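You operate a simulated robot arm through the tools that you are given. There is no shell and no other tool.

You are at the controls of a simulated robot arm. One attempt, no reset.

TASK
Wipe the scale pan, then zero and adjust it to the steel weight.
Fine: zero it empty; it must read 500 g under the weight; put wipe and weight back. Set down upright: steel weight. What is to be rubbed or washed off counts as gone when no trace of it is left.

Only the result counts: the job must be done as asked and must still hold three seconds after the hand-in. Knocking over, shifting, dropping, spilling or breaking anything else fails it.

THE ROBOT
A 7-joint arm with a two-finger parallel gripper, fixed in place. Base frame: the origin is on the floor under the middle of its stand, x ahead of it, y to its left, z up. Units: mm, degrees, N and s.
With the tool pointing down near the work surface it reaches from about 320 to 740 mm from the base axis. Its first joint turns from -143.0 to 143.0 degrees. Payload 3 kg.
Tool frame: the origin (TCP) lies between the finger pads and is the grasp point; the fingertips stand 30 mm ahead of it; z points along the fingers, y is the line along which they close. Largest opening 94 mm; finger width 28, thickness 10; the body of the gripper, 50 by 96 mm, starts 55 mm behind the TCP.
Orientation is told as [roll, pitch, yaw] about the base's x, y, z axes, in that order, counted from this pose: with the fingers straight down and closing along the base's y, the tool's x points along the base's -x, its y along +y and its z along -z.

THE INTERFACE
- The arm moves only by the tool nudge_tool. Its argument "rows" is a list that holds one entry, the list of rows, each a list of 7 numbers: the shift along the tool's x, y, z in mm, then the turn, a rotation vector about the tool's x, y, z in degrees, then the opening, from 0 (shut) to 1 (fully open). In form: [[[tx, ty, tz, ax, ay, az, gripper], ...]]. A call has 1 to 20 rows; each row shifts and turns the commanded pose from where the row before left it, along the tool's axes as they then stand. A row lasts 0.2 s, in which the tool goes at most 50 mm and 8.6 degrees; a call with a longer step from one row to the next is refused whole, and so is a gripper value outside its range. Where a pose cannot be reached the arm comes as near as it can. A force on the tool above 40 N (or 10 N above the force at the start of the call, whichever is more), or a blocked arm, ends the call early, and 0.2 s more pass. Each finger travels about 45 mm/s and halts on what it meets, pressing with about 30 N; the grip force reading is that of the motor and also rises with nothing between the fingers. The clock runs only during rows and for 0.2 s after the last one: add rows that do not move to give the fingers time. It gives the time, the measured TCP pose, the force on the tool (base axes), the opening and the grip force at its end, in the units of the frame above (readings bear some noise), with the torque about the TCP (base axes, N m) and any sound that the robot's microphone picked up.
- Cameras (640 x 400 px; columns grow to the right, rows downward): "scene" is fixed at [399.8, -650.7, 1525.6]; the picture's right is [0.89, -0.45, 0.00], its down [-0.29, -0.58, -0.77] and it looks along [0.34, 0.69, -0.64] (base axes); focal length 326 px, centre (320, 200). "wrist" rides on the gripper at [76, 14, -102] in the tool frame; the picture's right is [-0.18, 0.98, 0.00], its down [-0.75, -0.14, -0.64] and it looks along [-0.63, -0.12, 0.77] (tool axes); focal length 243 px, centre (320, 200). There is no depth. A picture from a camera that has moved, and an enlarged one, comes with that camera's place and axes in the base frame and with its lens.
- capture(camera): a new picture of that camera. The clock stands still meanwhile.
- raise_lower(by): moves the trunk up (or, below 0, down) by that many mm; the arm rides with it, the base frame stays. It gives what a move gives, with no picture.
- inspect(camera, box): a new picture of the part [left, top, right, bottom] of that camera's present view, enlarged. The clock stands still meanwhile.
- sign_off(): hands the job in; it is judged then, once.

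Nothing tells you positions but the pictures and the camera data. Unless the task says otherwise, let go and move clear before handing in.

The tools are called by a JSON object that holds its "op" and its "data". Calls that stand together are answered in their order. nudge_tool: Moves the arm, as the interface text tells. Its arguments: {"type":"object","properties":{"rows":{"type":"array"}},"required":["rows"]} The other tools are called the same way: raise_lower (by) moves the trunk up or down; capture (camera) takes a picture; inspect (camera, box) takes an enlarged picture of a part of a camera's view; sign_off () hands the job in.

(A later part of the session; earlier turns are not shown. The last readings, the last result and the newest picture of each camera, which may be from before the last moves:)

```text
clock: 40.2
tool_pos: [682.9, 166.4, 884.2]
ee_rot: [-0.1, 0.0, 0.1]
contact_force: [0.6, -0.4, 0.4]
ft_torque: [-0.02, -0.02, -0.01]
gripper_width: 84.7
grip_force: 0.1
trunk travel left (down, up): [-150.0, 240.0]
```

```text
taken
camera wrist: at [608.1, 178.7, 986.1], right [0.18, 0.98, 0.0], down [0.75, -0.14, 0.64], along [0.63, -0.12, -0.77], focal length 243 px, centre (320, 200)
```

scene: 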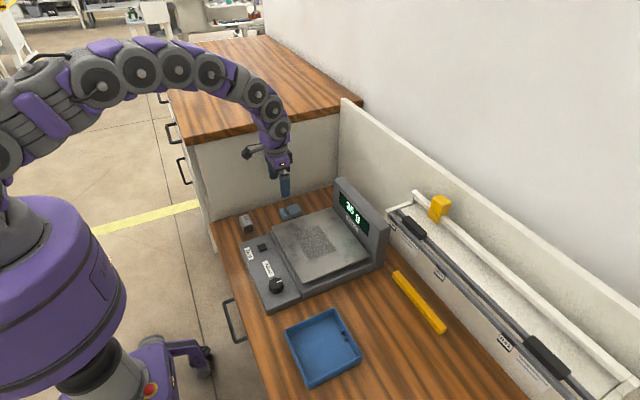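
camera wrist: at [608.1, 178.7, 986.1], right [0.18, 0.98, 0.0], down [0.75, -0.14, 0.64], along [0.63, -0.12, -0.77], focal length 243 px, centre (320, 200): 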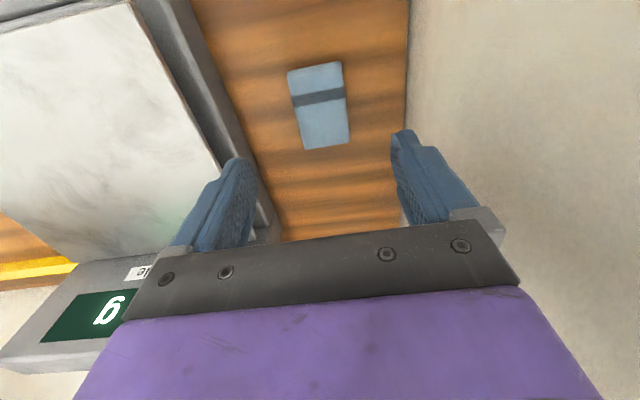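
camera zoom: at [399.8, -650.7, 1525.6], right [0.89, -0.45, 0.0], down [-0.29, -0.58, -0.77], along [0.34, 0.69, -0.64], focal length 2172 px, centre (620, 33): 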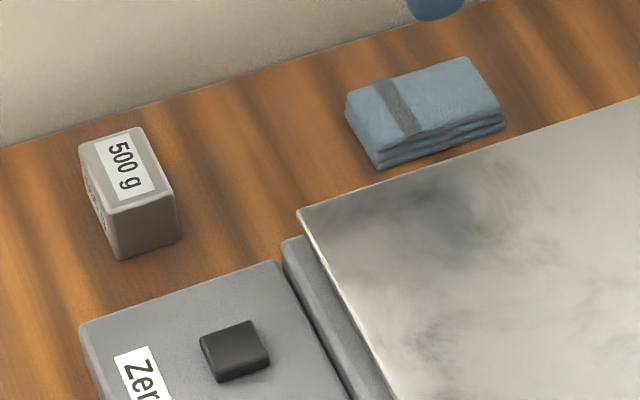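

The wipe is back in place. Next I'll close the fingers and go above the Zero button, near (539,24).

{"op": "nudge_tool", "data": {"rows": [[[20.6, -20.3, 0, 0, 0, 0, 0.4], [20.6, -20.3, 0, 0, 0, 0, 0.2], [20.6, -20.3, 0, 0, 0, 0, 0], [20.6, -20.3, 0, 0, 0, 0, 0], [20.6, -20.3, 0, 0, 0, 0, 0], [20.6, -20.3, 0, 0, 0, 0, 0], [20.6, -20.3, 0, 0, 0, 0, 0], [0, 0, 0, 0, 0, 0, 0], [0, 0, 0, 0, 0, 0, 0]]]}}

{"op": "capture", "data": {"camera": "wrist"}}

{"op": "inspect", "data": {"camera": "scene", "box": [225, 180, 345, 280]}}

```text
clock: 42.2
tool_pos: [538.6, 23.4, 885.1]
ee_rot: [0.1, 0.0, -0.1]
contact_force: [-0.2, -1.6, 0.0]
ft_torque: [-0.02, 0.02, -0.01]
gripper_width: 0.0
grip_force: 29.9
trunk travel left (down, up): [-150.0, 240.0]
```

```text
taken
camera wrist: at [464.0, 37.2, 988.0], right [0.18, 0.98, 0.0], down [0.75, -0.14, 0.64], along [0.63, -0.12, -0.77], focal length 243 px, centre (320, 200)
```

wrist: 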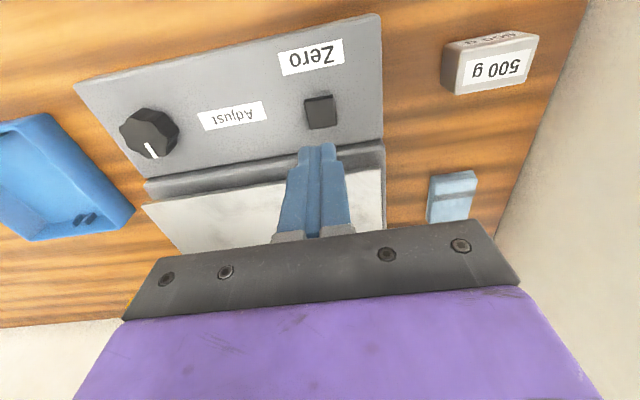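

```text
4.00 times, centred on (285, 230) of scene
camera zoom: at [399.8, -650.7, 1525.6], right [0.89, -0.45, 0.0], down [-0.29, -0.58, -0.77], along [0.34, 0.69, -0.64], focal length 1303 px, centre (460, 80)
```

zoom: 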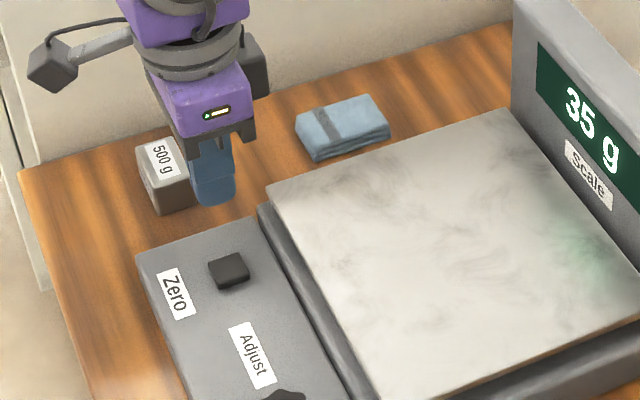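

{"op": "inspect", "data": {"camera": "wrist", "box": [270, 60, 370, 160]}}

{"op": "inspect", "data": {"camera": "scene", "box": [262, 228, 302, 258]}}

{"op": "inspect", "data": {"camera": "wrist", "box": [100, 80, 200, 180]}}

{"op": "inspect", "data": {"camera": "wrist", "box": [420, 10, 560, 120]}}

```text
4.00 times, centred on (320, 110) of wrist
camera zoom: at [464.0, 37.2, 988.0], right [0.18, 0.98, 0.0], down [0.75, -0.14, 0.64], along [0.63, -0.12, -0.77], focal length 970 px, centre (320, 560)
```

zoom: 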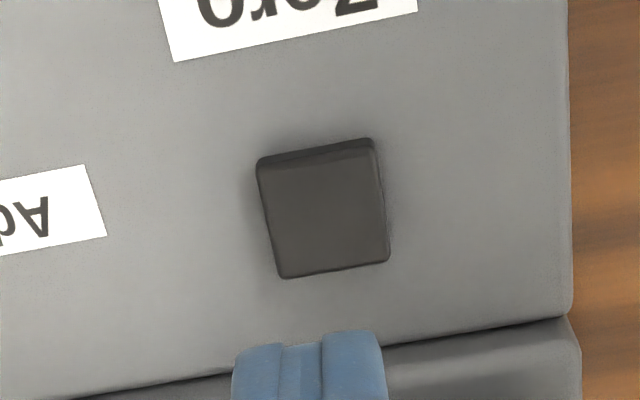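

```text
13.33 times, centred on (282, 243) of scene
camera zoom: at [399.8, -650.7, 1525.6], right [0.89, -0.45, 0.0], down [-0.29, -0.58, -0.77], along [0.34, 0.69, -0.64], focal length 4343 px, centre (827, -373)
```

zoom: 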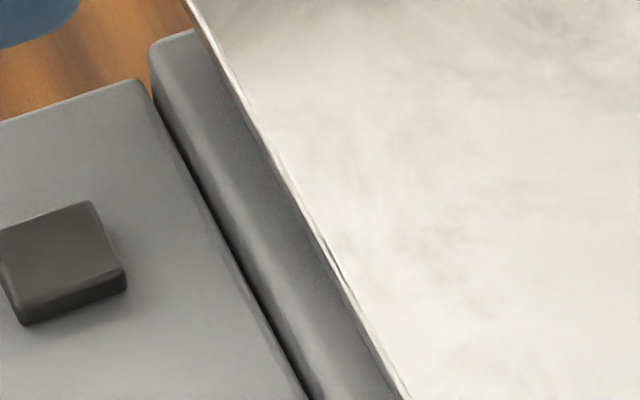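

```text
4.00 times, centred on (150, 130) of wrist
camera zoom: at [464.0, 37.2, 988.0], right [0.18, 0.98, 0.0], down [0.75, -0.14, 0.64], along [0.63, -0.12, -0.77], focal length 970 px, centre (1000, 480)
```

zoom: 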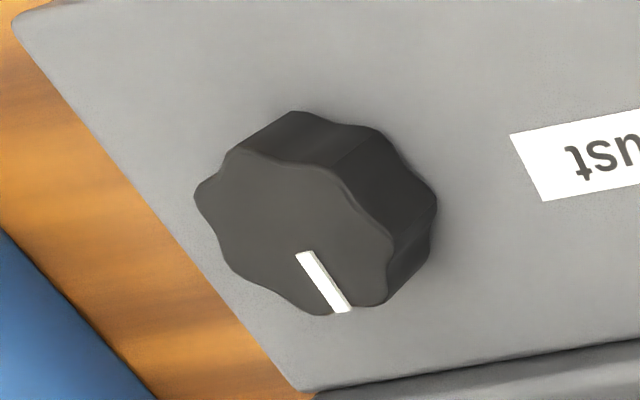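

```text
3.64 times, centred on (490, 65) of wrist
camera zoom: at [464.0, 37.2, 988.0], right [0.18, 0.98, 0.0], down [0.75, -0.14, 0.64], along [0.63, -0.12, -0.77], focal length 882 px, centre (-298, 691)
```

zoom: 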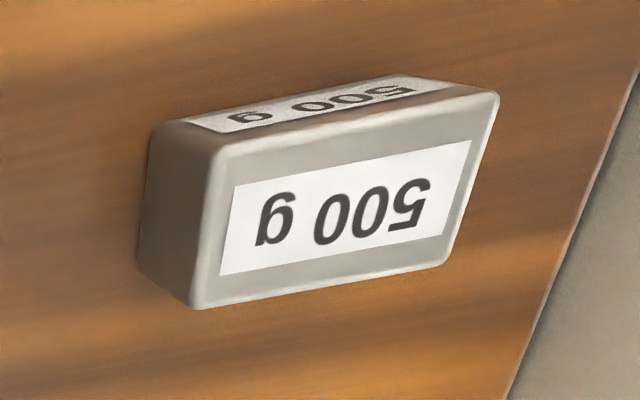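

The Zero button centre is about (538,24.4), with its top near z≈786. I'm descending to just above it.

{"op": "nudge_tool", "data": {"rows": [[[1.5, 1, 20, 0, 0, 0, 0], [0, 0, 20, 0, 0, 0, 0], [0, 0, 15, 0, 0, 0, 0], [0, 0, 5, 0, 0, 0, 0], [0, 0, 0, 0, 0, 0, 0]]]}}

{"op": "inspect", "data": {"camera": "scene", "box": [240, 220, 300, 260]}}

{"op": "inspect", "data": {"camera": "wrist", "box": [270, 90, 370, 190]}}

```text
clock: 43.4
tool_pos: [537.6, 23.8, 824.2]
ee_rot: [0.1, -0.1, -0.1]
contact_force: [0.4, -0.4, 0.2]
ft_torque: [0.0, 0.03, 0.01]
gripper_width: 0.1
grip_force: 30.2
trunk travel left (down, up): [-150.0, 240.0]
```

```text
10.00 times, centred on (270, 240) of scene
camera zoom: at [399.8, -650.7, 1525.6], right [0.89, -0.45, 0.0], down [-0.29, -0.58, -0.77], along [0.34, 0.69, -0.64], focal length 3257 px, centre (820, -200)
```

zoom: 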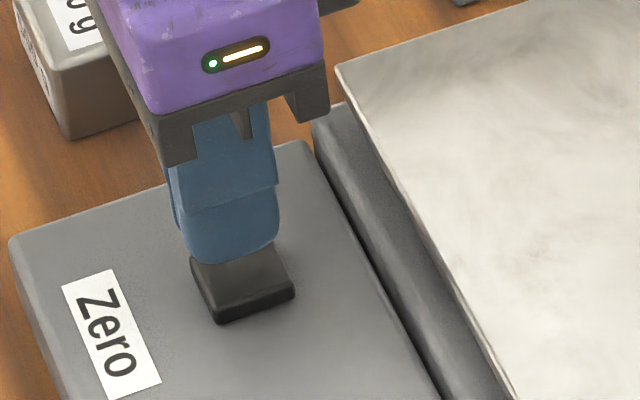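

```text
4.00 times, centred on (320, 140) of wrist
camera zoom: at [462.9, 37.3, 926.6], right [0.18, 0.98, 0.0], down [0.75, -0.14, 0.64], along [0.63, -0.12, -0.77], focal length 970 px, centre (320, 440)
```

zoom: 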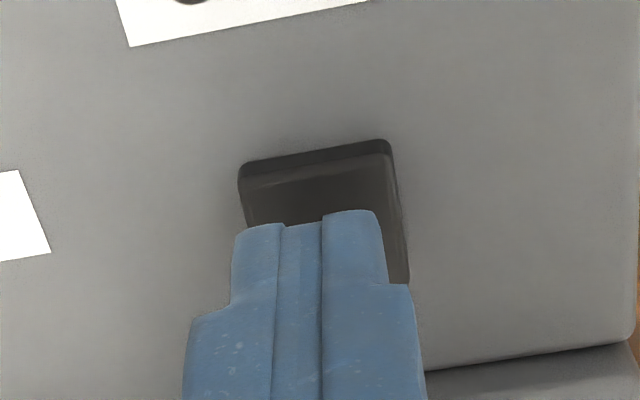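

{"op": "nudge_tool", "data": {"rows": [[[0, 1, 1.5, 0, 0, 0, 0], [0, 0, 1.5, 0, 0, 0, 0], [0, 0, 1, 0, 0, 0, 0], [0, 0, 1, 0, 0, 0, 0], [0, 0, 0, 0, 0, 0, 0]]]}}

{"op": "inspect", "data": {"camera": "scene", "box": [240, 180, 400, 280]}}

```text
clock: 44.6
tool_pos: [537.4, 25.6, 819.1]
ee_rot: [0.0, 0.1, -0.1]
contact_force: [-0.1, 0.7, -1.1]
ft_torque: [0.0, -0.01, 0.01]
gripper_width: 0.0
grip_force: 29.7
trunk travel left (down, up): [-150.0, 240.0]
```

```text
4.00 times, centred on (320, 230) of scene
camera zoom: at [399.8, -650.7, 1525.6], right [0.89, -0.45, 0.0], down [-0.29, -0.58, -0.77], along [0.34, 0.69, -0.64], focal length 1303 px, centre (320, 80)
```

zoom: 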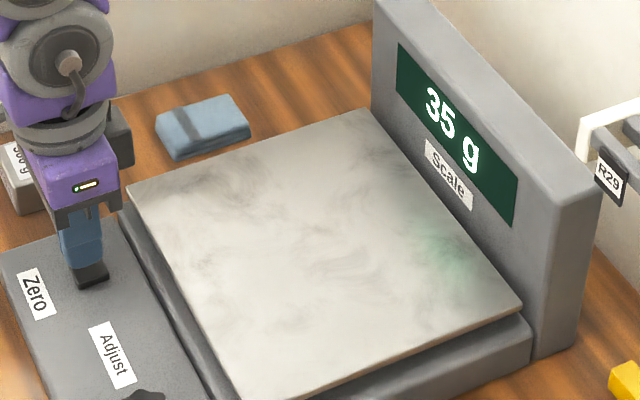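

{"op": "nudge_tool", "data": {"rows": [[[0, 0, 1, 0, 0, 0, 0], [0, 0, 1, 0, 0, 0, 0], [0, 0, 1, 0, 0, 0, 0], [0, 0, 0, 0, 0, 0, 0]]]}}

{"op": "inspect", "data": {"camera": "scene", "box": [240, 180, 400, 280]}}

```text
clock: 45.6
tool_pos: [536.6, 25.4, 815.6]
ee_rot: [-0.1, 0.0, 0.1]
contact_force: [0.1, 0.1, -1.1]
ft_torque: [0.0, 0.0, 0.03]
gripper_width: 0.0
grip_force: 29.8
trunk travel left (down, up): [-150.0, 240.0]
```

```text
4.00 times, centred on (320, 230) of scene
camera zoom: at [399.8, -650.7, 1525.6], right [0.89, -0.45, 0.0], down [-0.29, -0.58, -0.77], along [0.34, 0.69, -0.64], focal length 1303 px, centre (320, 80)
```

zoom: 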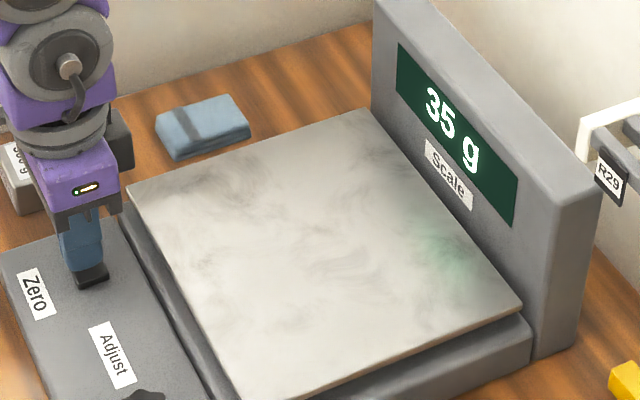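

{"op": "nudge_tool", "data": {"rows": [[[0, 0, 1, 0, 0, 0, 0], [0, 0, 1, 0, 0, 0, 0], [0, 0, 1, 0, 0, 0, 0], [0, 0, 0, 0, 0, 0, 0]]]}}

{"op": "inspect", "data": {"camera": "scene", "box": [240, 180, 400, 280]}}

```text
clock: 46.6
tool_pos: [537.2, 25.9, 813.8]
ee_rot: [0.0, 0.0, 0.0]
contact_force: [-0.3, 0.6, -0.7]
ft_torque: [-0.01, 0.0, 0.01]
gripper_width: 0.0
grip_force: 30.0
trunk travel left (down, up): [-150.0, 240.0]
```

```text
4.00 times, centred on (320, 230) of scene
camera zoom: at [399.8, -650.7, 1525.6], right [0.89, -0.45, 0.0], down [-0.29, -0.58, -0.77], along [0.34, 0.69, -0.64], focal length 1303 px, centre (320, 80)
```

zoom: 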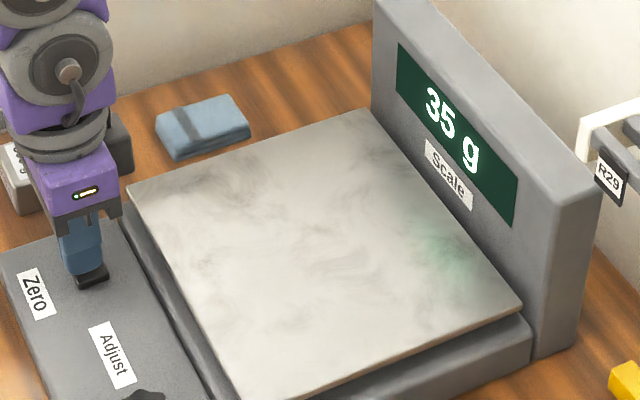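

{"op": "nudge_tool", "data": {"rows": [[[0, 0, 1, 0, 0, 0, 0], [0, 0, 1, 0, 0, 0, 0], [0, 0, 0, 0, 0, 0, 0]]]}}

{"op": "inspect", "data": {"camera": "scene", "box": [250, 225, 290, 255]}}

```text
clock: 47.4
tool_pos: [537.9, 27.0, 811.5]
ee_rot: [0.0, -0.1, 0.0]
contact_force: [-0.5, 0.1, 0.5]
ft_torque: [-0.01, 0.0, -0.01]
gripper_width: 0.2
grip_force: 29.8
trunk travel left (down, up): [-150.0, 240.0]
```

```text
13.33 times, centred on (270, 240) of scene
camera zoom: at [399.8, -650.7, 1525.6], right [0.89, -0.45, 0.0], down [-0.29, -0.58, -0.77], along [0.34, 0.69, -0.64], focal length 4343 px, centre (987, -333)
```

zoom: 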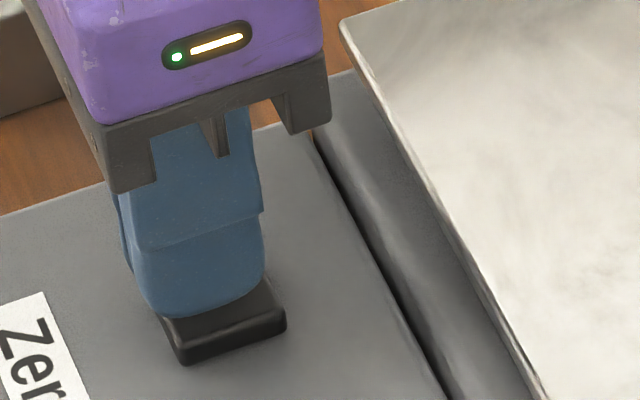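

{"op": "nudge_tool", "data": {"rows": [[[0, -1.5, 1, 0, 0, 0, 0], [0, 0, 1, 0, 0, 0, 0], [0, 0, 0, 0, 0, 0, 0]]]}}

{"op": "inspect", "data": {"camera": "scene", "box": [240, 180, 400, 280]}}

```text
clock: 48.2
tool_pos: [537.1, 23.5, 810.3]
ee_rot: [0.0, 0.1, 0.0]
contact_force: [-0.4, -0.3, -0.7]
ft_torque: [0.0, -0.05, 0.03]
gripper_width: 0.0
grip_force: 30.5
trunk travel left (down, up): [-150.0, 240.0]
```

```text
4.00 times, centred on (320, 230) of scene
camera zoom: at [399.8, -650.7, 1525.6], right [0.89, -0.45, 0.0], down [-0.29, -0.58, -0.77], along [0.34, 0.69, -0.64], focal length 1303 px, centre (320, 80)
```

zoom: 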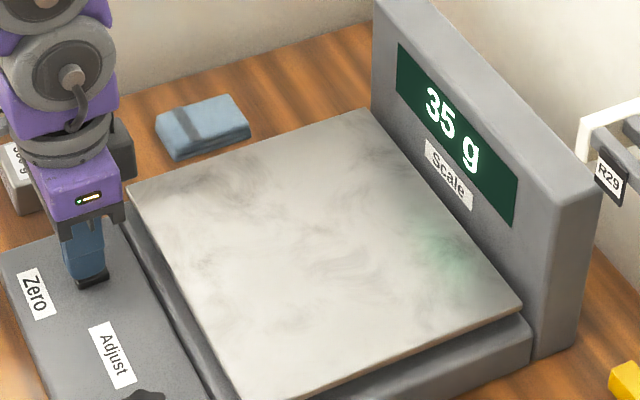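

{"op": "nudge_tool", "data": {"rows": [[[0, 0, 1, 0, 0, 0, 0], [0, 0, 1, 0, 0, 0, 0], [0, 0, 0, 0, 0, 0, 0]]]}}

{"op": "inspect", "data": {"camera": "scene", "box": [250, 225, 290, 255]}}

{"op": "inspect", "data": {"camera": "scene", "box": [330, 185, 390, 225]}}

```text
clock: 49.0
tool_pos: [536.6, 24.2, 807.4]
ee_rot: [0.0, 0.0, -0.1]
contact_force: [0.1, -0.7, 0.9]
ft_torque: [-0.03, -0.01, 0.01]
gripper_width: 0.1
grip_force: 29.3
trunk travel left (down, up): [-150.0, 240.0]
heard: click
```

```text
13.33 times, centred on (270, 240) of scene
camera zoom: at [399.8, -650.7, 1525.6], right [0.89, -0.45, 0.0], down [-0.29, -0.58, -0.77], along [0.34, 0.69, -0.64], focal length 4343 px, centre (987, -333)
```

zoom: 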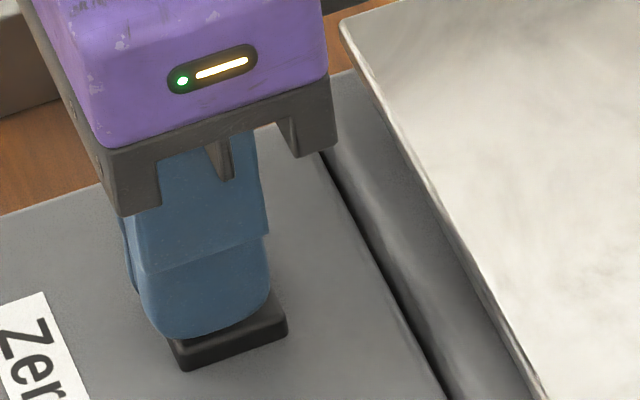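

```text
10.00 times, centred on (360, 205) of scene
camera zoom: at [399.8, -650.7, 1525.6], right [0.89, -0.45, 0.0], down [-0.29, -0.58, -0.77], along [0.34, 0.69, -0.64], focal length 3257 px, centre (-80, 150)
```

zoom: 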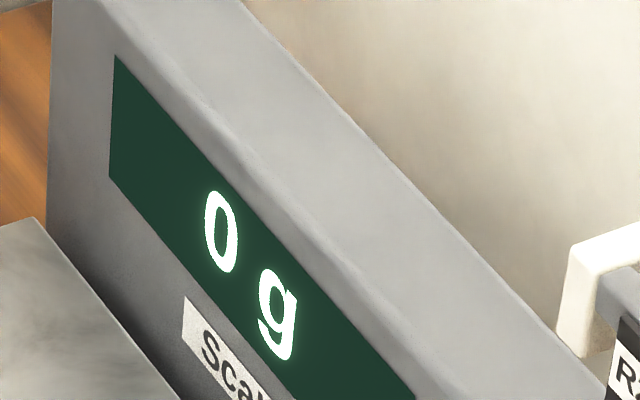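

I heard the click and the display reads 0 g. Next I'll lift, open, and move above the steel weight near (528,159).

{"op": "nudge_tool", "data": {"rows": [[[0, 0, -5, 0, 0, 0, 0], [0, 0, -20, 0, 0, 0, 0], [0, 0, -25, 0, 0, 0, 0], [0, 0, -25, 0, 0, 0, 0], [0, 15, 0, 0, 0, 0, 0.3], [2, 20, 0, 0, 0, 0, 0.6], [2, 20, 0, 0, 0, 0, 1], [2, 20, 0, 0, 0, 0, 1], [2, 20, 0, 0, 0, 0, 1], [2, 20, 0, 0, 0, 0, 1], [0, 20, 0, 0, 0, 0, 1], [0, 0, 0, 0, 0, 0, 1], [0, 0, 0, 0, 0, 0, 1]]]}}

{"op": "capture", "data": {"camera": "wrist"}}

{"op": "inspect", "data": {"camera": "scene", "box": [225, 170, 405, 290]}}

```text
clock: 51.8
tool_pos: [526.1, 160.4, 883.8]
ee_rot: [0.0, 0.0, 0.0]
contact_force: [1.4, 0.4, 1.1]
ft_torque: [-0.01, -0.01, -0.02]
gripper_width: 93.9
grip_force: 0.0
trunk travel left (down, up): [-150.0, 240.0]
```

```text
taken
camera wrist: at [451.7, 173.0, 986.1], right [0.18, 0.98, 0.0], down [0.75, -0.14, 0.64], along [0.63, -0.12, -0.77], focal length 243 px, centre (320, 200)
```

wrist: 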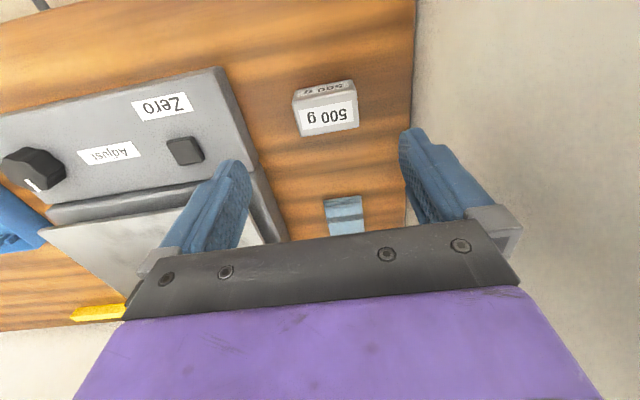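

```text
3.33 times, centred on (315, 230) of scene
camera zoom: at [399.8, -650.7, 1525.6], right [0.89, -0.45, 0.0], down [-0.29, -0.58, -0.77], along [0.34, 0.69, -0.64], focal length 1086 px, centre (337, 100)
```

zoom: 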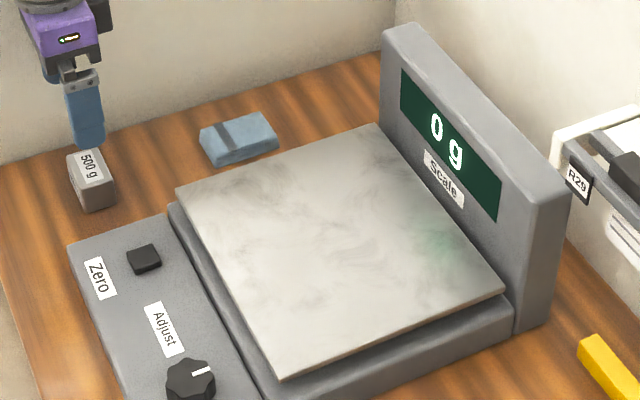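

{"op": "inspect", "data": {"camera": "wrist", "box": [270, 60, 380, 150]}}

{"op": "inspect", "data": {"camera": "scene", "box": [232, 205, 268, 235]}}

```text
4.44 times, centred on (325, 105) of wrist
camera zoom: at [451.7, 173.0, 986.1], right [0.18, 0.98, 0.0], down [0.75, -0.14, 0.64], along [0.63, -0.12, -0.77], focal length 1078 px, centre (298, 622)
```

zoom: 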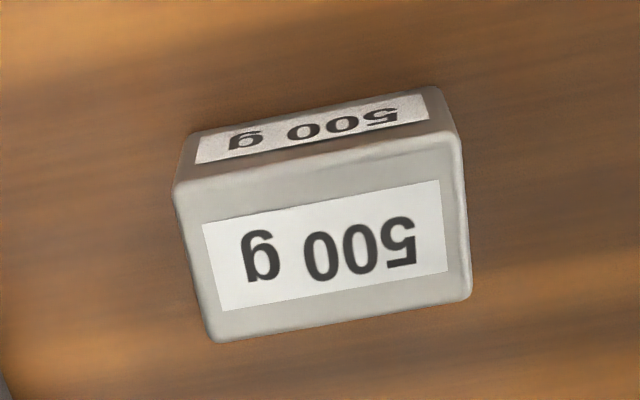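

```text
13.33 times, centred on (250, 220) of scene
camera zoom: at [399.8, -650.7, 1525.6], right [0.89, -0.45, 0.0], down [-0.29, -0.58, -0.77], along [0.34, 0.69, -0.64], focal length 4343 px, centre (1253, -67)
```

zoom: 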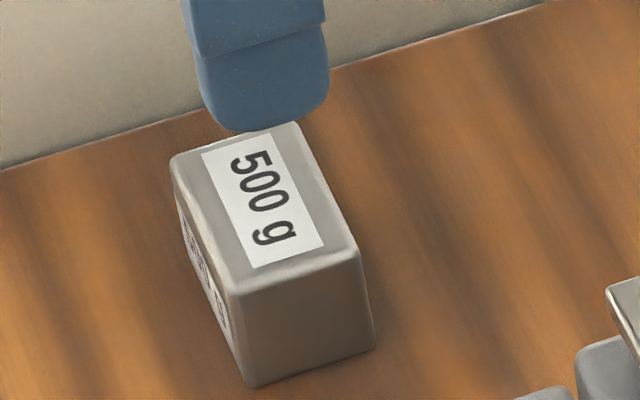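

{"op": "nudge_tool", "data": {"rows": [[[-1.5, 4.5, 15, 0, 0, 0, 1], [0, 0, 20, 0, 0, 0, 1], [0, 0, 15, 0, 0, 0, 1], [0, 0, 0, 0, 0, 0, 1]]]}}

{"op": "capture", "data": {"camera": "wrist"}}

{"op": "inspect", "data": {"camera": "scene", "box": [225, 190, 275, 235]}}

```text
clock: 52.8
tool_pos: [526.3, 163.5, 833.3]
ee_rot: [-0.1, 0.0, 0.1]
contact_force: [-0.2, -0.1, -0.1]
ft_torque: [0.0, 0.03, 0.0]
gripper_width: 94.1
grip_force: 0.1
trunk travel left (down, up): [-150.0, 240.0]
```

```text
taken
camera wrist: at [452.6, 176.6, 935.9], right [0.18, 0.98, 0.0], down [0.75, -0.14, 0.64], along [0.63, -0.12, -0.77], focal length 243 px, centre (320, 200)
```

wrist: 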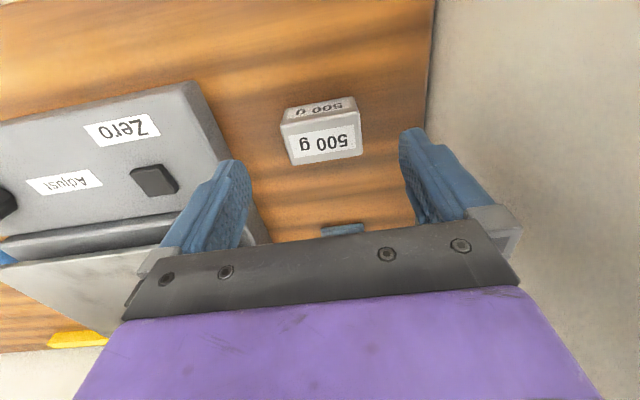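

```text
8.89 times, centred on (250, 212) of scene
camera zoom: at [399.8, -650.7, 1525.6], right [0.89, -0.45, 0.0], down [-0.29, -0.58, -0.77], along [0.34, 0.69, -0.64], focal length 2895 px, centre (942, 89)
```

zoom: 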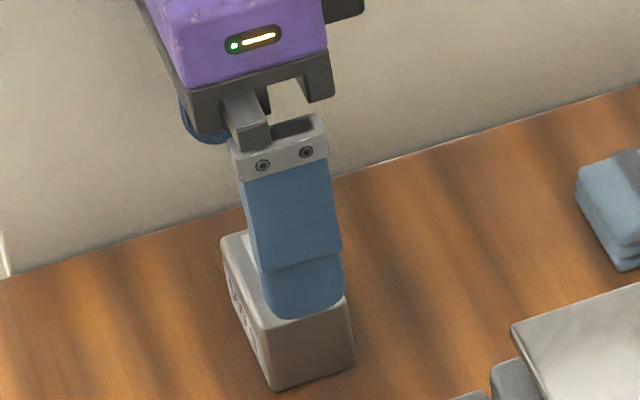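

{"op": "nudge_tool", "data": {"rows": [[[0, 1.7, 15, 0, 0, 0, 1], [0, 0, 15, 0, 0, 0, 1], [0, 0, 10, 0, 0, 0, 1], [0, 0, 5, 0, 0, 0, 1], [0, 0, 0, 0, 0, 0, 1]]]}}

{"op": "inspect", "data": {"camera": "wrist", "box": [200, 90, 460, 260]}}

{"op": "inspect", "data": {"camera": "scene", "box": [228, 200, 273, 235]}}

```text
clock: 54.0
tool_pos: [527.5, 165.9, 789.6]
ee_rot: [-0.2, 0.0, -0.1]
contact_force: [-0.3, -0.4, 0.0]
ft_torque: [0.02, -0.02, -0.01]
gripper_width: 94.1
grip_force: 0.2
trunk travel left (down, up): [-150.0, 240.0]
```

```text
2.35 times, centred on (330, 175) of wrist
camera zoom: at [452.8, 178.6, 890.7], right [0.18, 0.98, 0.0], down [0.75, -0.14, 0.64], along [0.63, -0.12, -0.77], focal length 571 px, centre (296, 259)
```

zoom: 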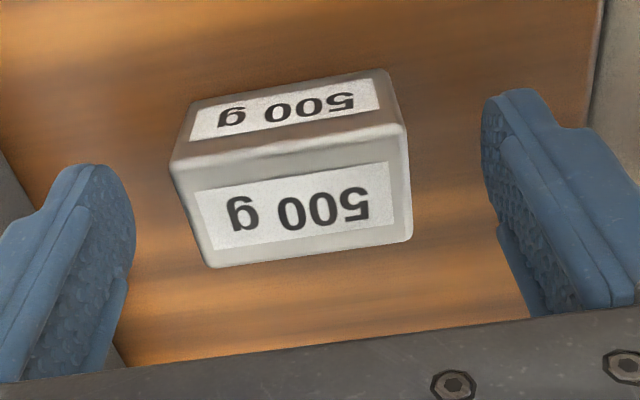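

```text
11.43 times, centred on (250, 218) of scene
camera zoom: at [399.8, -650.7, 1525.6], right [0.89, -0.45, 0.0], down [-0.29, -0.58, -0.77], along [0.34, 0.69, -0.64], focal length 3723 px, centre (1114, 0)
```

zoom: 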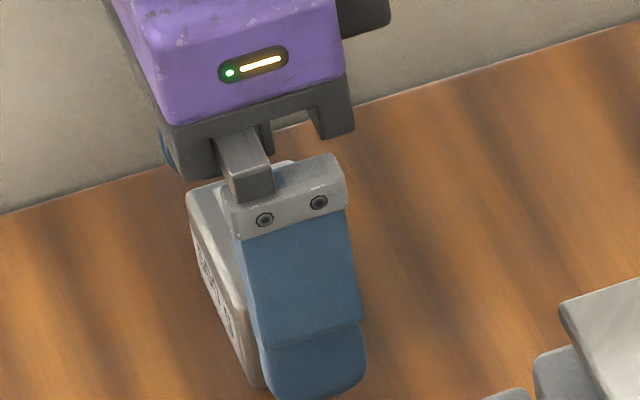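

The weight is centred between the fingers. I'm lowering 6 mm more and closing.

{"op": "nudge_tool", "data": {"rows": [[[2, 0, 3, 0, 0, 0, 1], [0, 0, 3, 0, 0, 0, 1], [0, 0, 0, 0, 0, 0, 1], [0, 0, 0, 0, 0, 0, 0.7], [0, 0, 0, 0, 0, 0, 0.5], [0, 0, 0, 0, 0, 0, 0.3], [0, 0, 0, 0, 0, 0, 0.3], [0, 0, 0, 0, 0, 0, 0.3], [0, 0, 0, 0, 0, 0, 0.3]]]}}

{"op": "capture", "data": {"camera": "wrist"}}

{"op": "inspect", "data": {"camera": "scene", "box": [228, 200, 273, 235]}}

```text
clock: 56.0
tool_pos: [527.5, 166.3, 781.2]
ee_rot: [-0.1, 0.0, -0.1]
contact_force: [-1.4, -0.1, 0.1]
ft_torque: [0.06, 0.08, 0.01]
gripper_width: 55.4
grip_force: 30.2
trunk travel left (down, up): [-150.0, 240.0]
```

```text
taken
camera wrist: at [451.2, 178.8, 884.0], right [0.18, 0.98, 0.0], down [0.75, -0.14, 0.64], along [0.63, -0.12, -0.77], focal length 243 px, centre (320, 200)
```

wrist: 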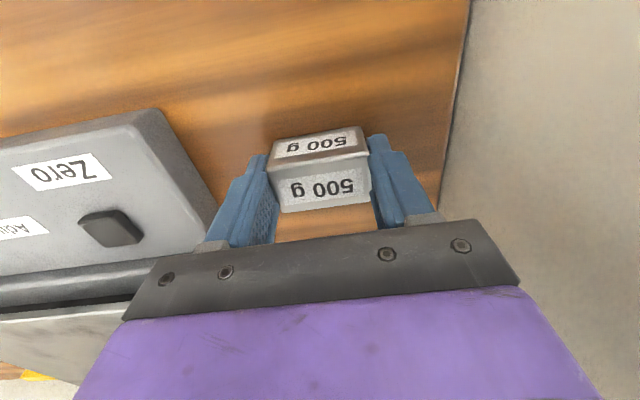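

```text
11.43 times, centred on (250, 218) of scene
camera zoom: at [399.8, -650.7, 1525.6], right [0.89, -0.45, 0.0], down [-0.29, -0.58, -0.77], along [0.34, 0.69, -0.64], focal length 3723 px, centre (1114, 0)
```

zoom: 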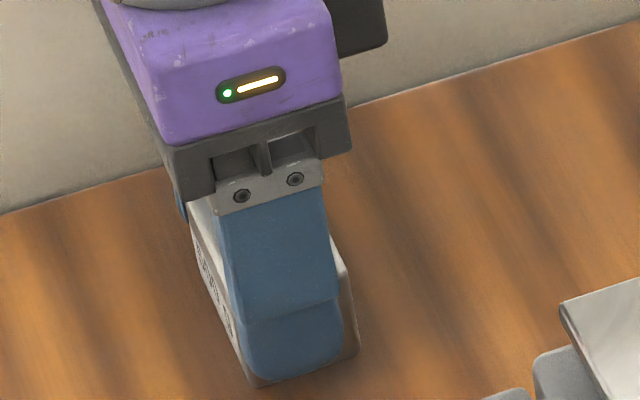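

The weight is gripped at 55 mm. I'm lifting it and carrying it to the middle of the pan.

{"op": "nudge_tool", "data": {"rows": [[[0, 0, -5, 0, 0, 0, 0.3], [0, 0, -15, 0, 0, 0, 0.3], [0, 0, -20, 0, 0, 0, 0.3], [0, 0, -25, 0, 0, 0, 0.3], [0, 0, -25, 0, 0, 0, 0.3], [0, 0, -20, 0, 0, 0, 0.3], [-8, -11, 0, 0, 0, 0, 0.3], [-16, -21, 0, 0, 0, 0, 0.3], [-16, -21, 0, 0, 0, 0, 0.3], [-16, -21, 0, 0, 0, 0, 0.3], [-16, -21, 0, 0, 0, 0, 0.3], [-16, -21, 0, 0, 0, 0, 0.3], [-16, -21, 0, 0, 0, 0, 0.3], [-16, -21, 0, 0, 0, 0, 0.3], [-16, -21, 0, 0, 0, 0, 0.3], [-16, -21, 0, 0, 0, 0, 0.3], [-11, -15, 0, 0, 0, 0, 0.3], [0, 0, 0, 0, 0, 0, 0.3], [0, 0, 0, 0, 0, 0, 0.3]]]}}

{"op": "capture", "data": {"camera": "wrist"}}

{"op": "inspect", "data": {"camera": "scene", "box": [230, 160, 410, 290]}}

```text
clock: 60.0
tool_pos: [688.4, -50.7, 891.1]
ee_rot: [0.1, 0.0, -0.1]
contact_force: [-0.2, 0.8, -5.6]
ft_torque: [0.04, 0.05, 0.02]
gripper_width: 55.8
grip_force: 29.7
trunk travel left (down, up): [-150.0, 240.0]
```

```text
taken
camera wrist: at [612.7, -38.1, 994.0], right [0.18, 0.98, 0.0], down [0.75, -0.14, 0.64], along [0.63, -0.12, -0.77], focal length 243 px, centre (320, 200)
```

wrist: 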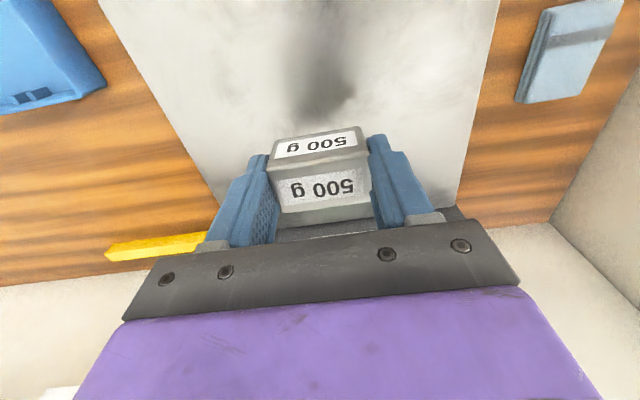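

```text
3.08 times, centred on (320, 225) of scene
camera zoom: at [399.8, -650.7, 1525.6], right [0.89, -0.45, 0.0], down [-0.29, -0.58, -0.77], along [0.34, 0.69, -0.64], focal length 1002 px, centre (320, 123)
```

zoom: 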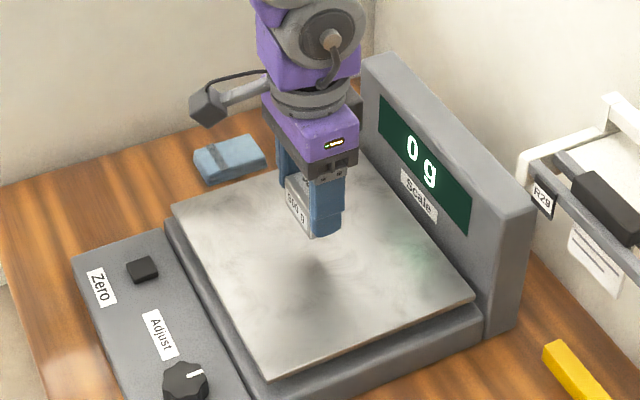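

{"op": "nudge_tool", "data": {"rows": [[[0, 0, 15, 0, 0, 0, 0.3], [0, 0, 12, 0, 0, 0, 0.3], [0, 0, 8, 0, 0, 0, 0.3], [0, 0, 4, 0, 0, 0, 0.3], [0, 0, 2, 0, 0, 0, 0.3], [0, 0, 0, 0, 0, 0, 0.3]]]}}

{"op": "inspect", "data": {"camera": "scene", "box": [290, 190, 380, 250]}}

```text
clock: 61.4
tool_pos: [689.2, -50.4, 850.2]
ee_rot: [-0.1, 0.0, 0.1]
contact_force: [-0.5, -0.9, -5.1]
ft_torque: [0.0, 0.03, 0.0]
gripper_width: 55.5
grip_force: 29.7
trunk travel left (down, up): [-150.0, 240.0]
```

```text
6.67 times, centred on (335, 220) of scene
camera zoom: at [399.8, -650.7, 1525.6], right [0.89, -0.45, 0.0], down [-0.29, -0.58, -0.77], along [0.34, 0.69, -0.64], focal length 2172 px, centre (220, 67)
```

zoom: 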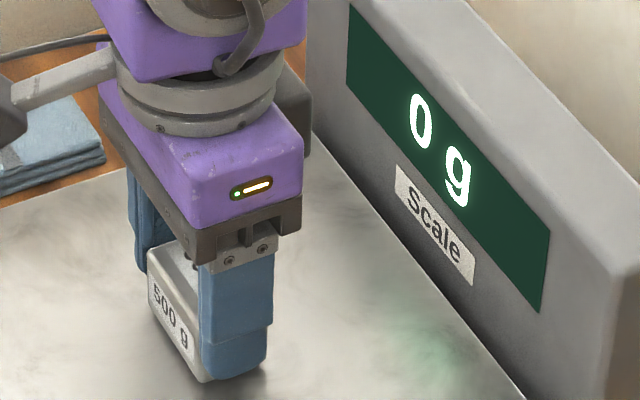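

{"op": "nudge_tool", "data": {"rows": [[[0, 0, 1, 0, 0, 0, 0.3], [0, 0, 1, 0, 0, 0, 0.3], [0, 0, 1, 0, 0, 0, 0.3], [0, 0, 0, 0, 0, 0, 0.3]]]}}

{"op": "inspect", "data": {"camera": "scene", "box": [290, 190, 380, 250]}}

```text
clock: 62.4
tool_pos: [688.3, -50.6, 846.5]
ee_rot: [0.0, 0.0, 0.0]
contact_force: [0.0, -0.4, -3.9]
ft_torque: [-0.01, 0.05, -0.03]
gripper_width: 55.6
grip_force: 30.0
trunk travel left (down, up): [-150.0, 240.0]
```

```text
6.67 times, centred on (335, 220) of scene
camera zoom: at [399.8, -650.7, 1525.6], right [0.89, -0.45, 0.0], down [-0.29, -0.58, -0.77], along [0.34, 0.69, -0.64], focal length 2172 px, centre (220, 67)
```

zoom: 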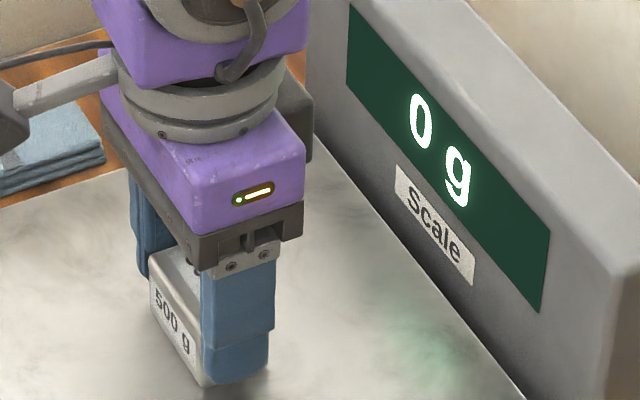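

{"op": "nudge_tool", "data": {"rows": [[[0, 0, 0.7, 0, 0, 0, 0.3], [0, 0, 0.7, 0, 0, 0, 0.3], [0, 0, 0, 0, 0, 0, 0.3]]]}}

{"op": "inspect", "data": {"camera": "scene", "box": [290, 190, 380, 250]}}

```text
clock: 63.2
tool_pos: [689.6, -50.3, 844.8]
ee_rot: [0.0, 0.0, -0.1]
contact_force: [0.5, -0.3, -3.1]
ft_torque: [-0.05, -0.01, 0.0]
gripper_width: 55.7
grip_force: 29.8
trunk travel left (down, up): [-150.0, 240.0]
```

```text
6.67 times, centred on (335, 220) of scene
camera zoom: at [399.8, -650.7, 1525.6], right [0.89, -0.45, 0.0], down [-0.29, -0.58, -0.77], along [0.34, 0.69, -0.64], focal length 2172 px, centre (220, 67)
```

zoom: 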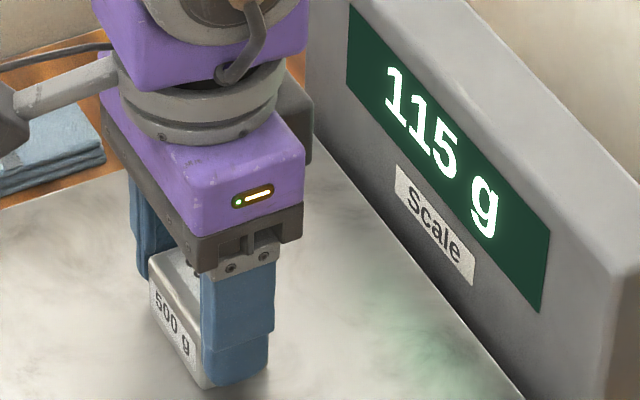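

The weight is touching the pan. I'll ease down 1 mm and release.

{"op": "nudge_tool", "data": {"rows": [[[0, 0, 0.7, 0, 0, 0, 0.3], [0, 0, 0.5, 0, 0, 0, 0.3], [0, 0, 0, 0, 0, 0, 0.3], [0, 0, 0, 0, 0, 0, 0.65], [0, 0, 0, 0, 0, 0, 0.8], [0, 0, 0, 0, 0, 0, 0.95], [0, 0, 0, 0, 0, 0, 0.95], [0, 0, 0, 0, 0, 0, 0.95]]]}}

{"op": "inspect", "data": {"camera": "scene", "box": [290, 190, 380, 250]}}

{"op": "capture", "data": {"camera": "wrist"}}

```text
clock: 65.0
tool_pos: [688.6, -49.0, 844.2]
ee_rot: [0.0, 0.0, 0.0]
contact_force: [0.5, -0.2, -0.8]
ft_torque: [-0.01, 0.01, 0.01]
gripper_width: 89.2
grip_force: 0.1
trunk travel left (down, up): [-150.0, 240.0]
```

```text
6.67 times, centred on (335, 220) of scene
camera zoom: at [399.8, -650.7, 1525.6], right [0.89, -0.45, 0.0], down [-0.29, -0.58, -0.77], along [0.34, 0.69, -0.64], focal length 2172 px, centre (220, 67)
```

zoom: 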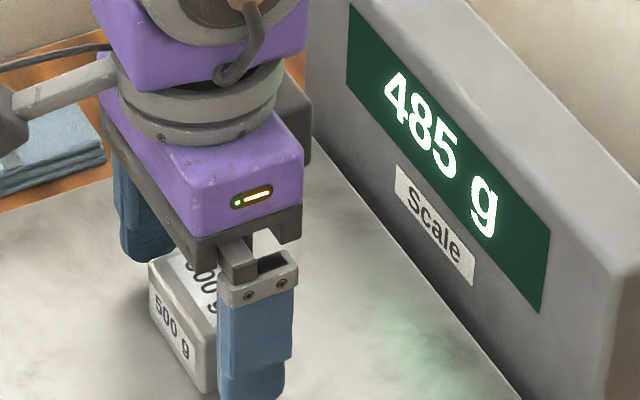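

```text
taken
camera wrist: at [613.9, -37.2, 947.8], right [0.18, 0.98, 0.0], down [0.75, -0.14, 0.64], along [0.63, -0.12, -0.77], focal length 243 px, centre (320, 200)
```

wrist: 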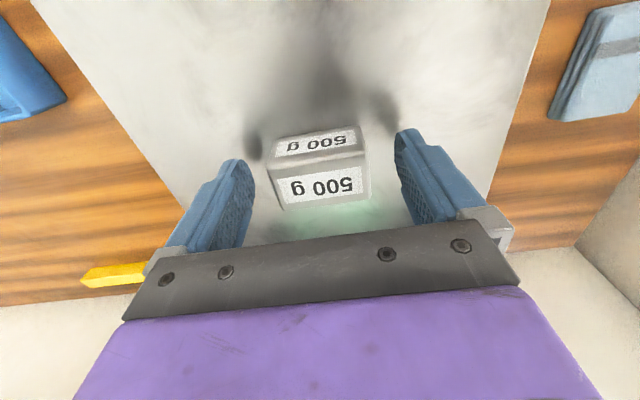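

It reads 485 g under the weight, so the knob has to bring it to 500 g. I'm lifting clear and moving above the Adjust knob.

{"op": "nudge_tool", "data": {"rows": [[[0, 0, -5, 0, 0, 0, 0.95], [0, 0, -20, 0, 0, 0, 0.95], [0, 0, -25, 0, 0, 0, 0.95], [0, 0, -20, 0, 0, 0, 0.95], [20, -10, 0, 0, 0, 0, 0.95], [20, -10, 0, 0, 0, 0, 0.95], [20, -10, 0, 0, 0, 0, 0.95], [20, -10, 0, 0, 0, 0, 0.95], [20, -10, 0, 0, 0, 0, 0.95], [20, -10, 0, 0, 0, 0, 0.95], [20, -10, 0, 0, 0, 0, 0.95], [18, -10, 0, 0, 0, 0, 0.95], [0, 0, 0, 0, 0, 0, 0.95], [0, 0, 0, 0, 0, 0, 0.95]]]}}

{"op": "capture", "data": {"camera": "wrist"}}

{"op": "inspect", "data": {"camera": "scene", "box": [230, 180, 410, 310]}}

```text
clock: 68.0
tool_pos: [530.3, -132.6, 915.8]
ee_rot: [-0.1, -0.1, 0.0]
contact_force: [0.0, 0.3, 0.4]
ft_torque: [-0.01, 0.06, 0.02]
gripper_width: 89.3
grip_force: 0.1
trunk travel left (down, up): [-150.0, 240.0]
```

```text
taken
camera wrist: at [455.6, -119.5, 1018.5], right [0.18, 0.98, 0.0], down [0.75, -0.14, 0.64], along [0.63, -0.12, -0.77], focal length 243 px, centre (320, 200)
```

wrist: 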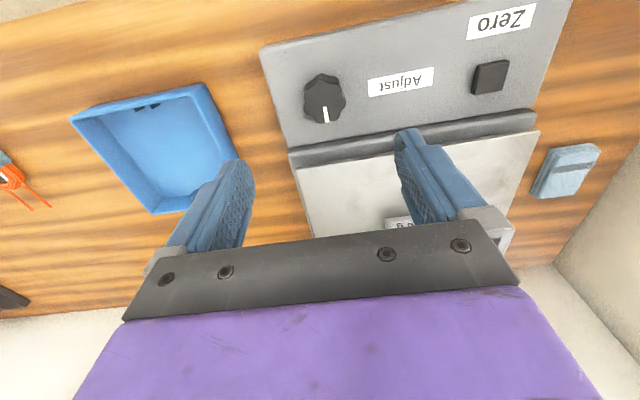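

```text
3.08 times, centred on (320, 245) of scene
camera zoom: at [399.8, -650.7, 1525.6], right [0.89, -0.45, 0.0], down [-0.29, -0.58, -0.77], along [0.34, 0.69, -0.64], focal length 1002 px, centre (320, 62)
```

zoom: 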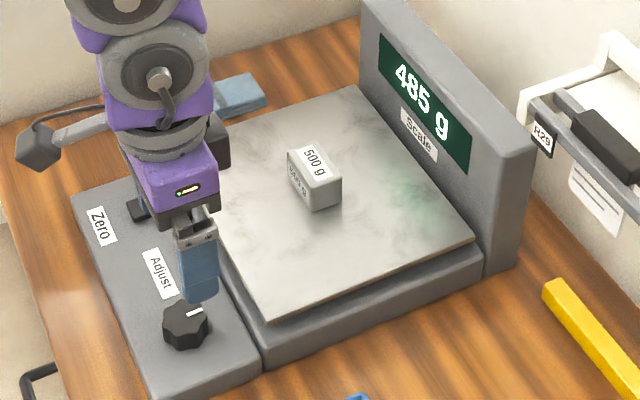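

{"op": "inspect", "data": {"camera": "wrist", "box": [285, 55, 365, 140]}}

{"op": "inspect", "data": {"camera": "scene", "box": [255, 260, 305, 305]}}

```text
4.71 times, centred on (325, 98) of wrist
camera zoom: at [455.6, -119.5, 1018.5], right [0.18, 0.98, 0.0], down [0.75, -0.14, 0.64], along [0.63, -0.12, -0.77], focal length 1142 px, centre (296, 682)
```

zoom: 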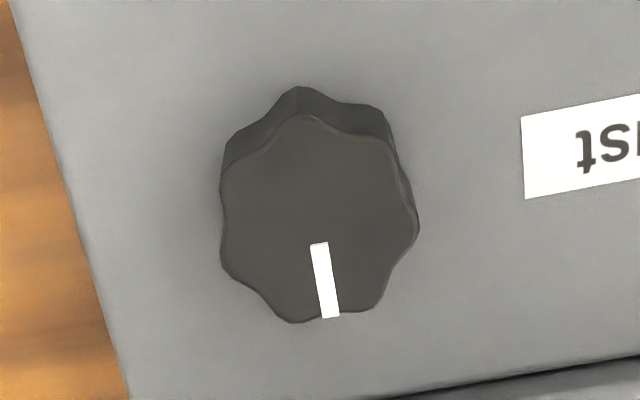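

```text
8.89 times, centred on (280, 282) of scene
camera zoom: at [399.8, -650.7, 1525.6], right [0.89, -0.45, 0.0], down [-0.29, -0.58, -0.77], along [0.34, 0.69, -0.64], focal length 2895 px, centre (676, -533)
```

zoom: 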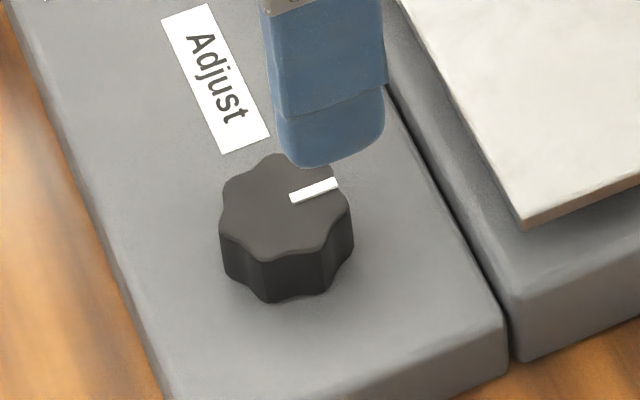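

The knob centre is about (530,-129.5), about 39 mm across, with its pointer toward +x. I'll centre over it and lower partway.

{"op": "nudge_tool", "data": {"rows": [[[1.6, 4, 20, 0, 0, 0, 0.95], [0, 0, 25, 0, 0, 0, 0.95], [0, 0, 25, 0, 0, 0, 0.95], [0, 0, 15, 0, 0, 0, 0.95], [0, 0, 5, 0, 0, 0, 0.95], [0, 0, 0, 0, 0, 0, 0.95]]]}}

{"op": "capture", "data": {"camera": "wrist"}}

{"op": "inspect", "data": {"camera": "scene", "box": [250, 250, 310, 305]}}

```text
clock: 69.4
tool_pos: [528.9, -128.1, 822.7]
ee_rot: [-0.1, 0.0, 0.0]
contact_force: [0.5, 0.2, 0.7]
ft_torque: [0.03, 0.03, -0.01]
gripper_width: 89.3
grip_force: 0.1
trunk travel left (down, up): [-150.0, 240.0]
```

```text
taken
camera wrist: at [453.3, -114.7, 926.1], right [0.18, 0.98, 0.0], down [0.75, -0.14, 0.64], along [0.63, -0.12, -0.77], focal length 243 px, centre (320, 200)
```

wrist: 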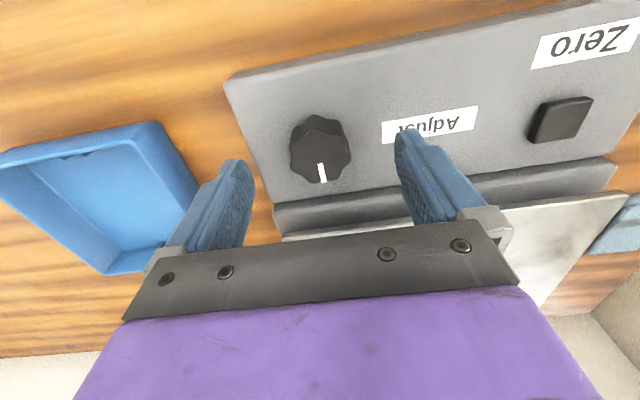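

```text
7.27 times, centred on (280, 278) of scene
camera zoom: at [399.8, -650.7, 1525.6], right [0.89, -0.45, 0.0], down [-0.29, -0.58, -0.77], along [0.34, 0.69, -0.64], focal length 2369 px, centre (611, -364)
```

zoom: 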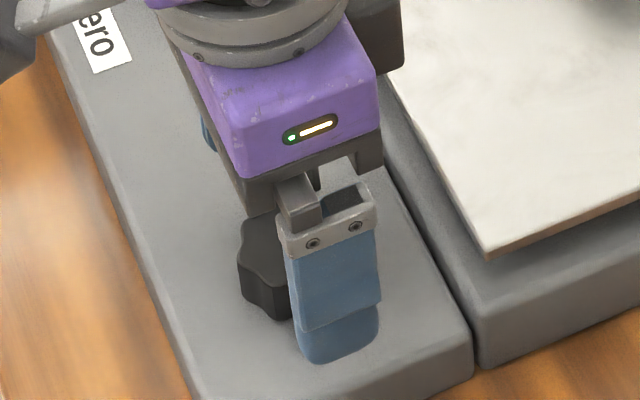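

{"op": "inspect", "data": {"camera": "wrist", "box": [240, 100, 420, 210]}}

```text
3.56 times, centred on (330, 155) of wrist
camera zoom: at [453.3, -114.7, 926.1], right [0.18, 0.98, 0.0], down [0.75, -0.14, 0.64], along [0.63, -0.12, -0.77], focal length 863 px, centre (284, 360)
```

zoom: 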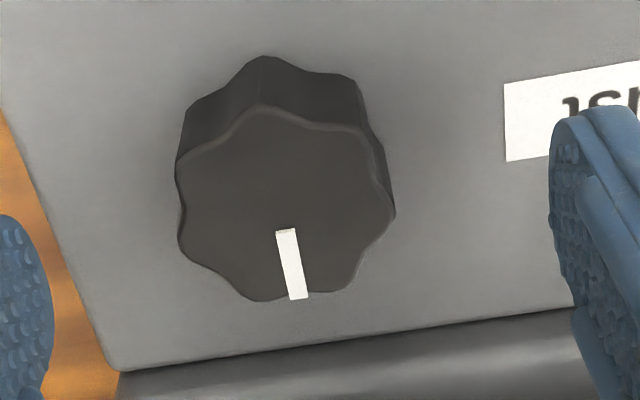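

{"op": "nudge_tool", "data": {"rows": [[[-1.5, -1, 5, 0, 0, 0, 0.95], [0, 0, 5, 0, 0, 0, 0.95], [0, 0, 5, 0, 0, 0, 0.95], [0, 0, 3, 0, 0, 0, 0.95], [0, 0, 0, 0, 0, 0, 0.95]]]}}

{"op": "inspect", "data": {"camera": "wrist", "box": [220, 90, 440, 230]}}

{"op": "inspect", "data": {"camera": "scene", "box": [260, 260, 310, 305]}}

```text
clock: 70.6
tool_pos: [531.4, -127.3, 806.8]
ee_rot: [0.0, 0.0, 0.0]
contact_force: [0.1, -0.5, 0.9]
ft_torque: [-0.03, 0.01, 0.0]
gripper_width: 89.3
grip_force: 0.0
trunk travel left (down, up): [-150.0, 240.0]
```

```text
2.86 times, centred on (330, 160) of wrist
camera zoom: at [456.5, -115.2, 909.5], right [0.18, 0.98, 0.0], down [0.75, -0.14, 0.64], along [0.63, -0.12, -0.77], focal length 693 px, centre (291, 314)
```

zoom: 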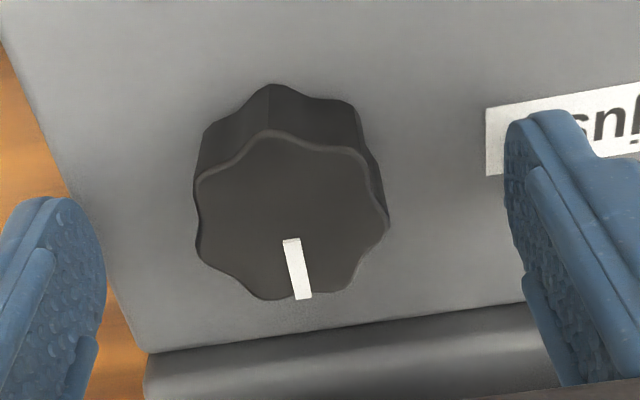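

```text
8.89 times, centred on (285, 282) of scene
camera zoom: at [399.8, -650.7, 1525.6], right [0.89, -0.45, 0.0], down [-0.29, -0.58, -0.77], along [0.34, 0.69, -0.64], focal length 2895 px, centre (631, -533)
```

zoom: 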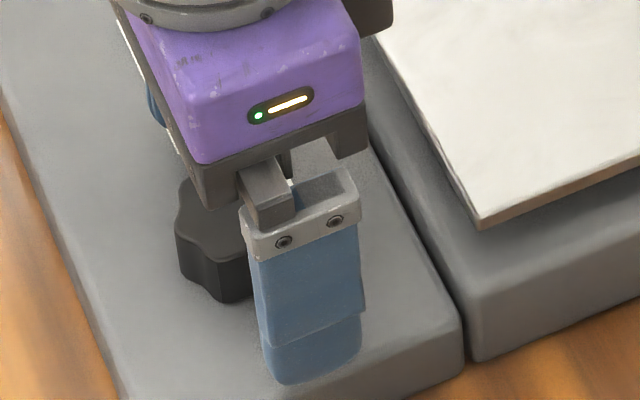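

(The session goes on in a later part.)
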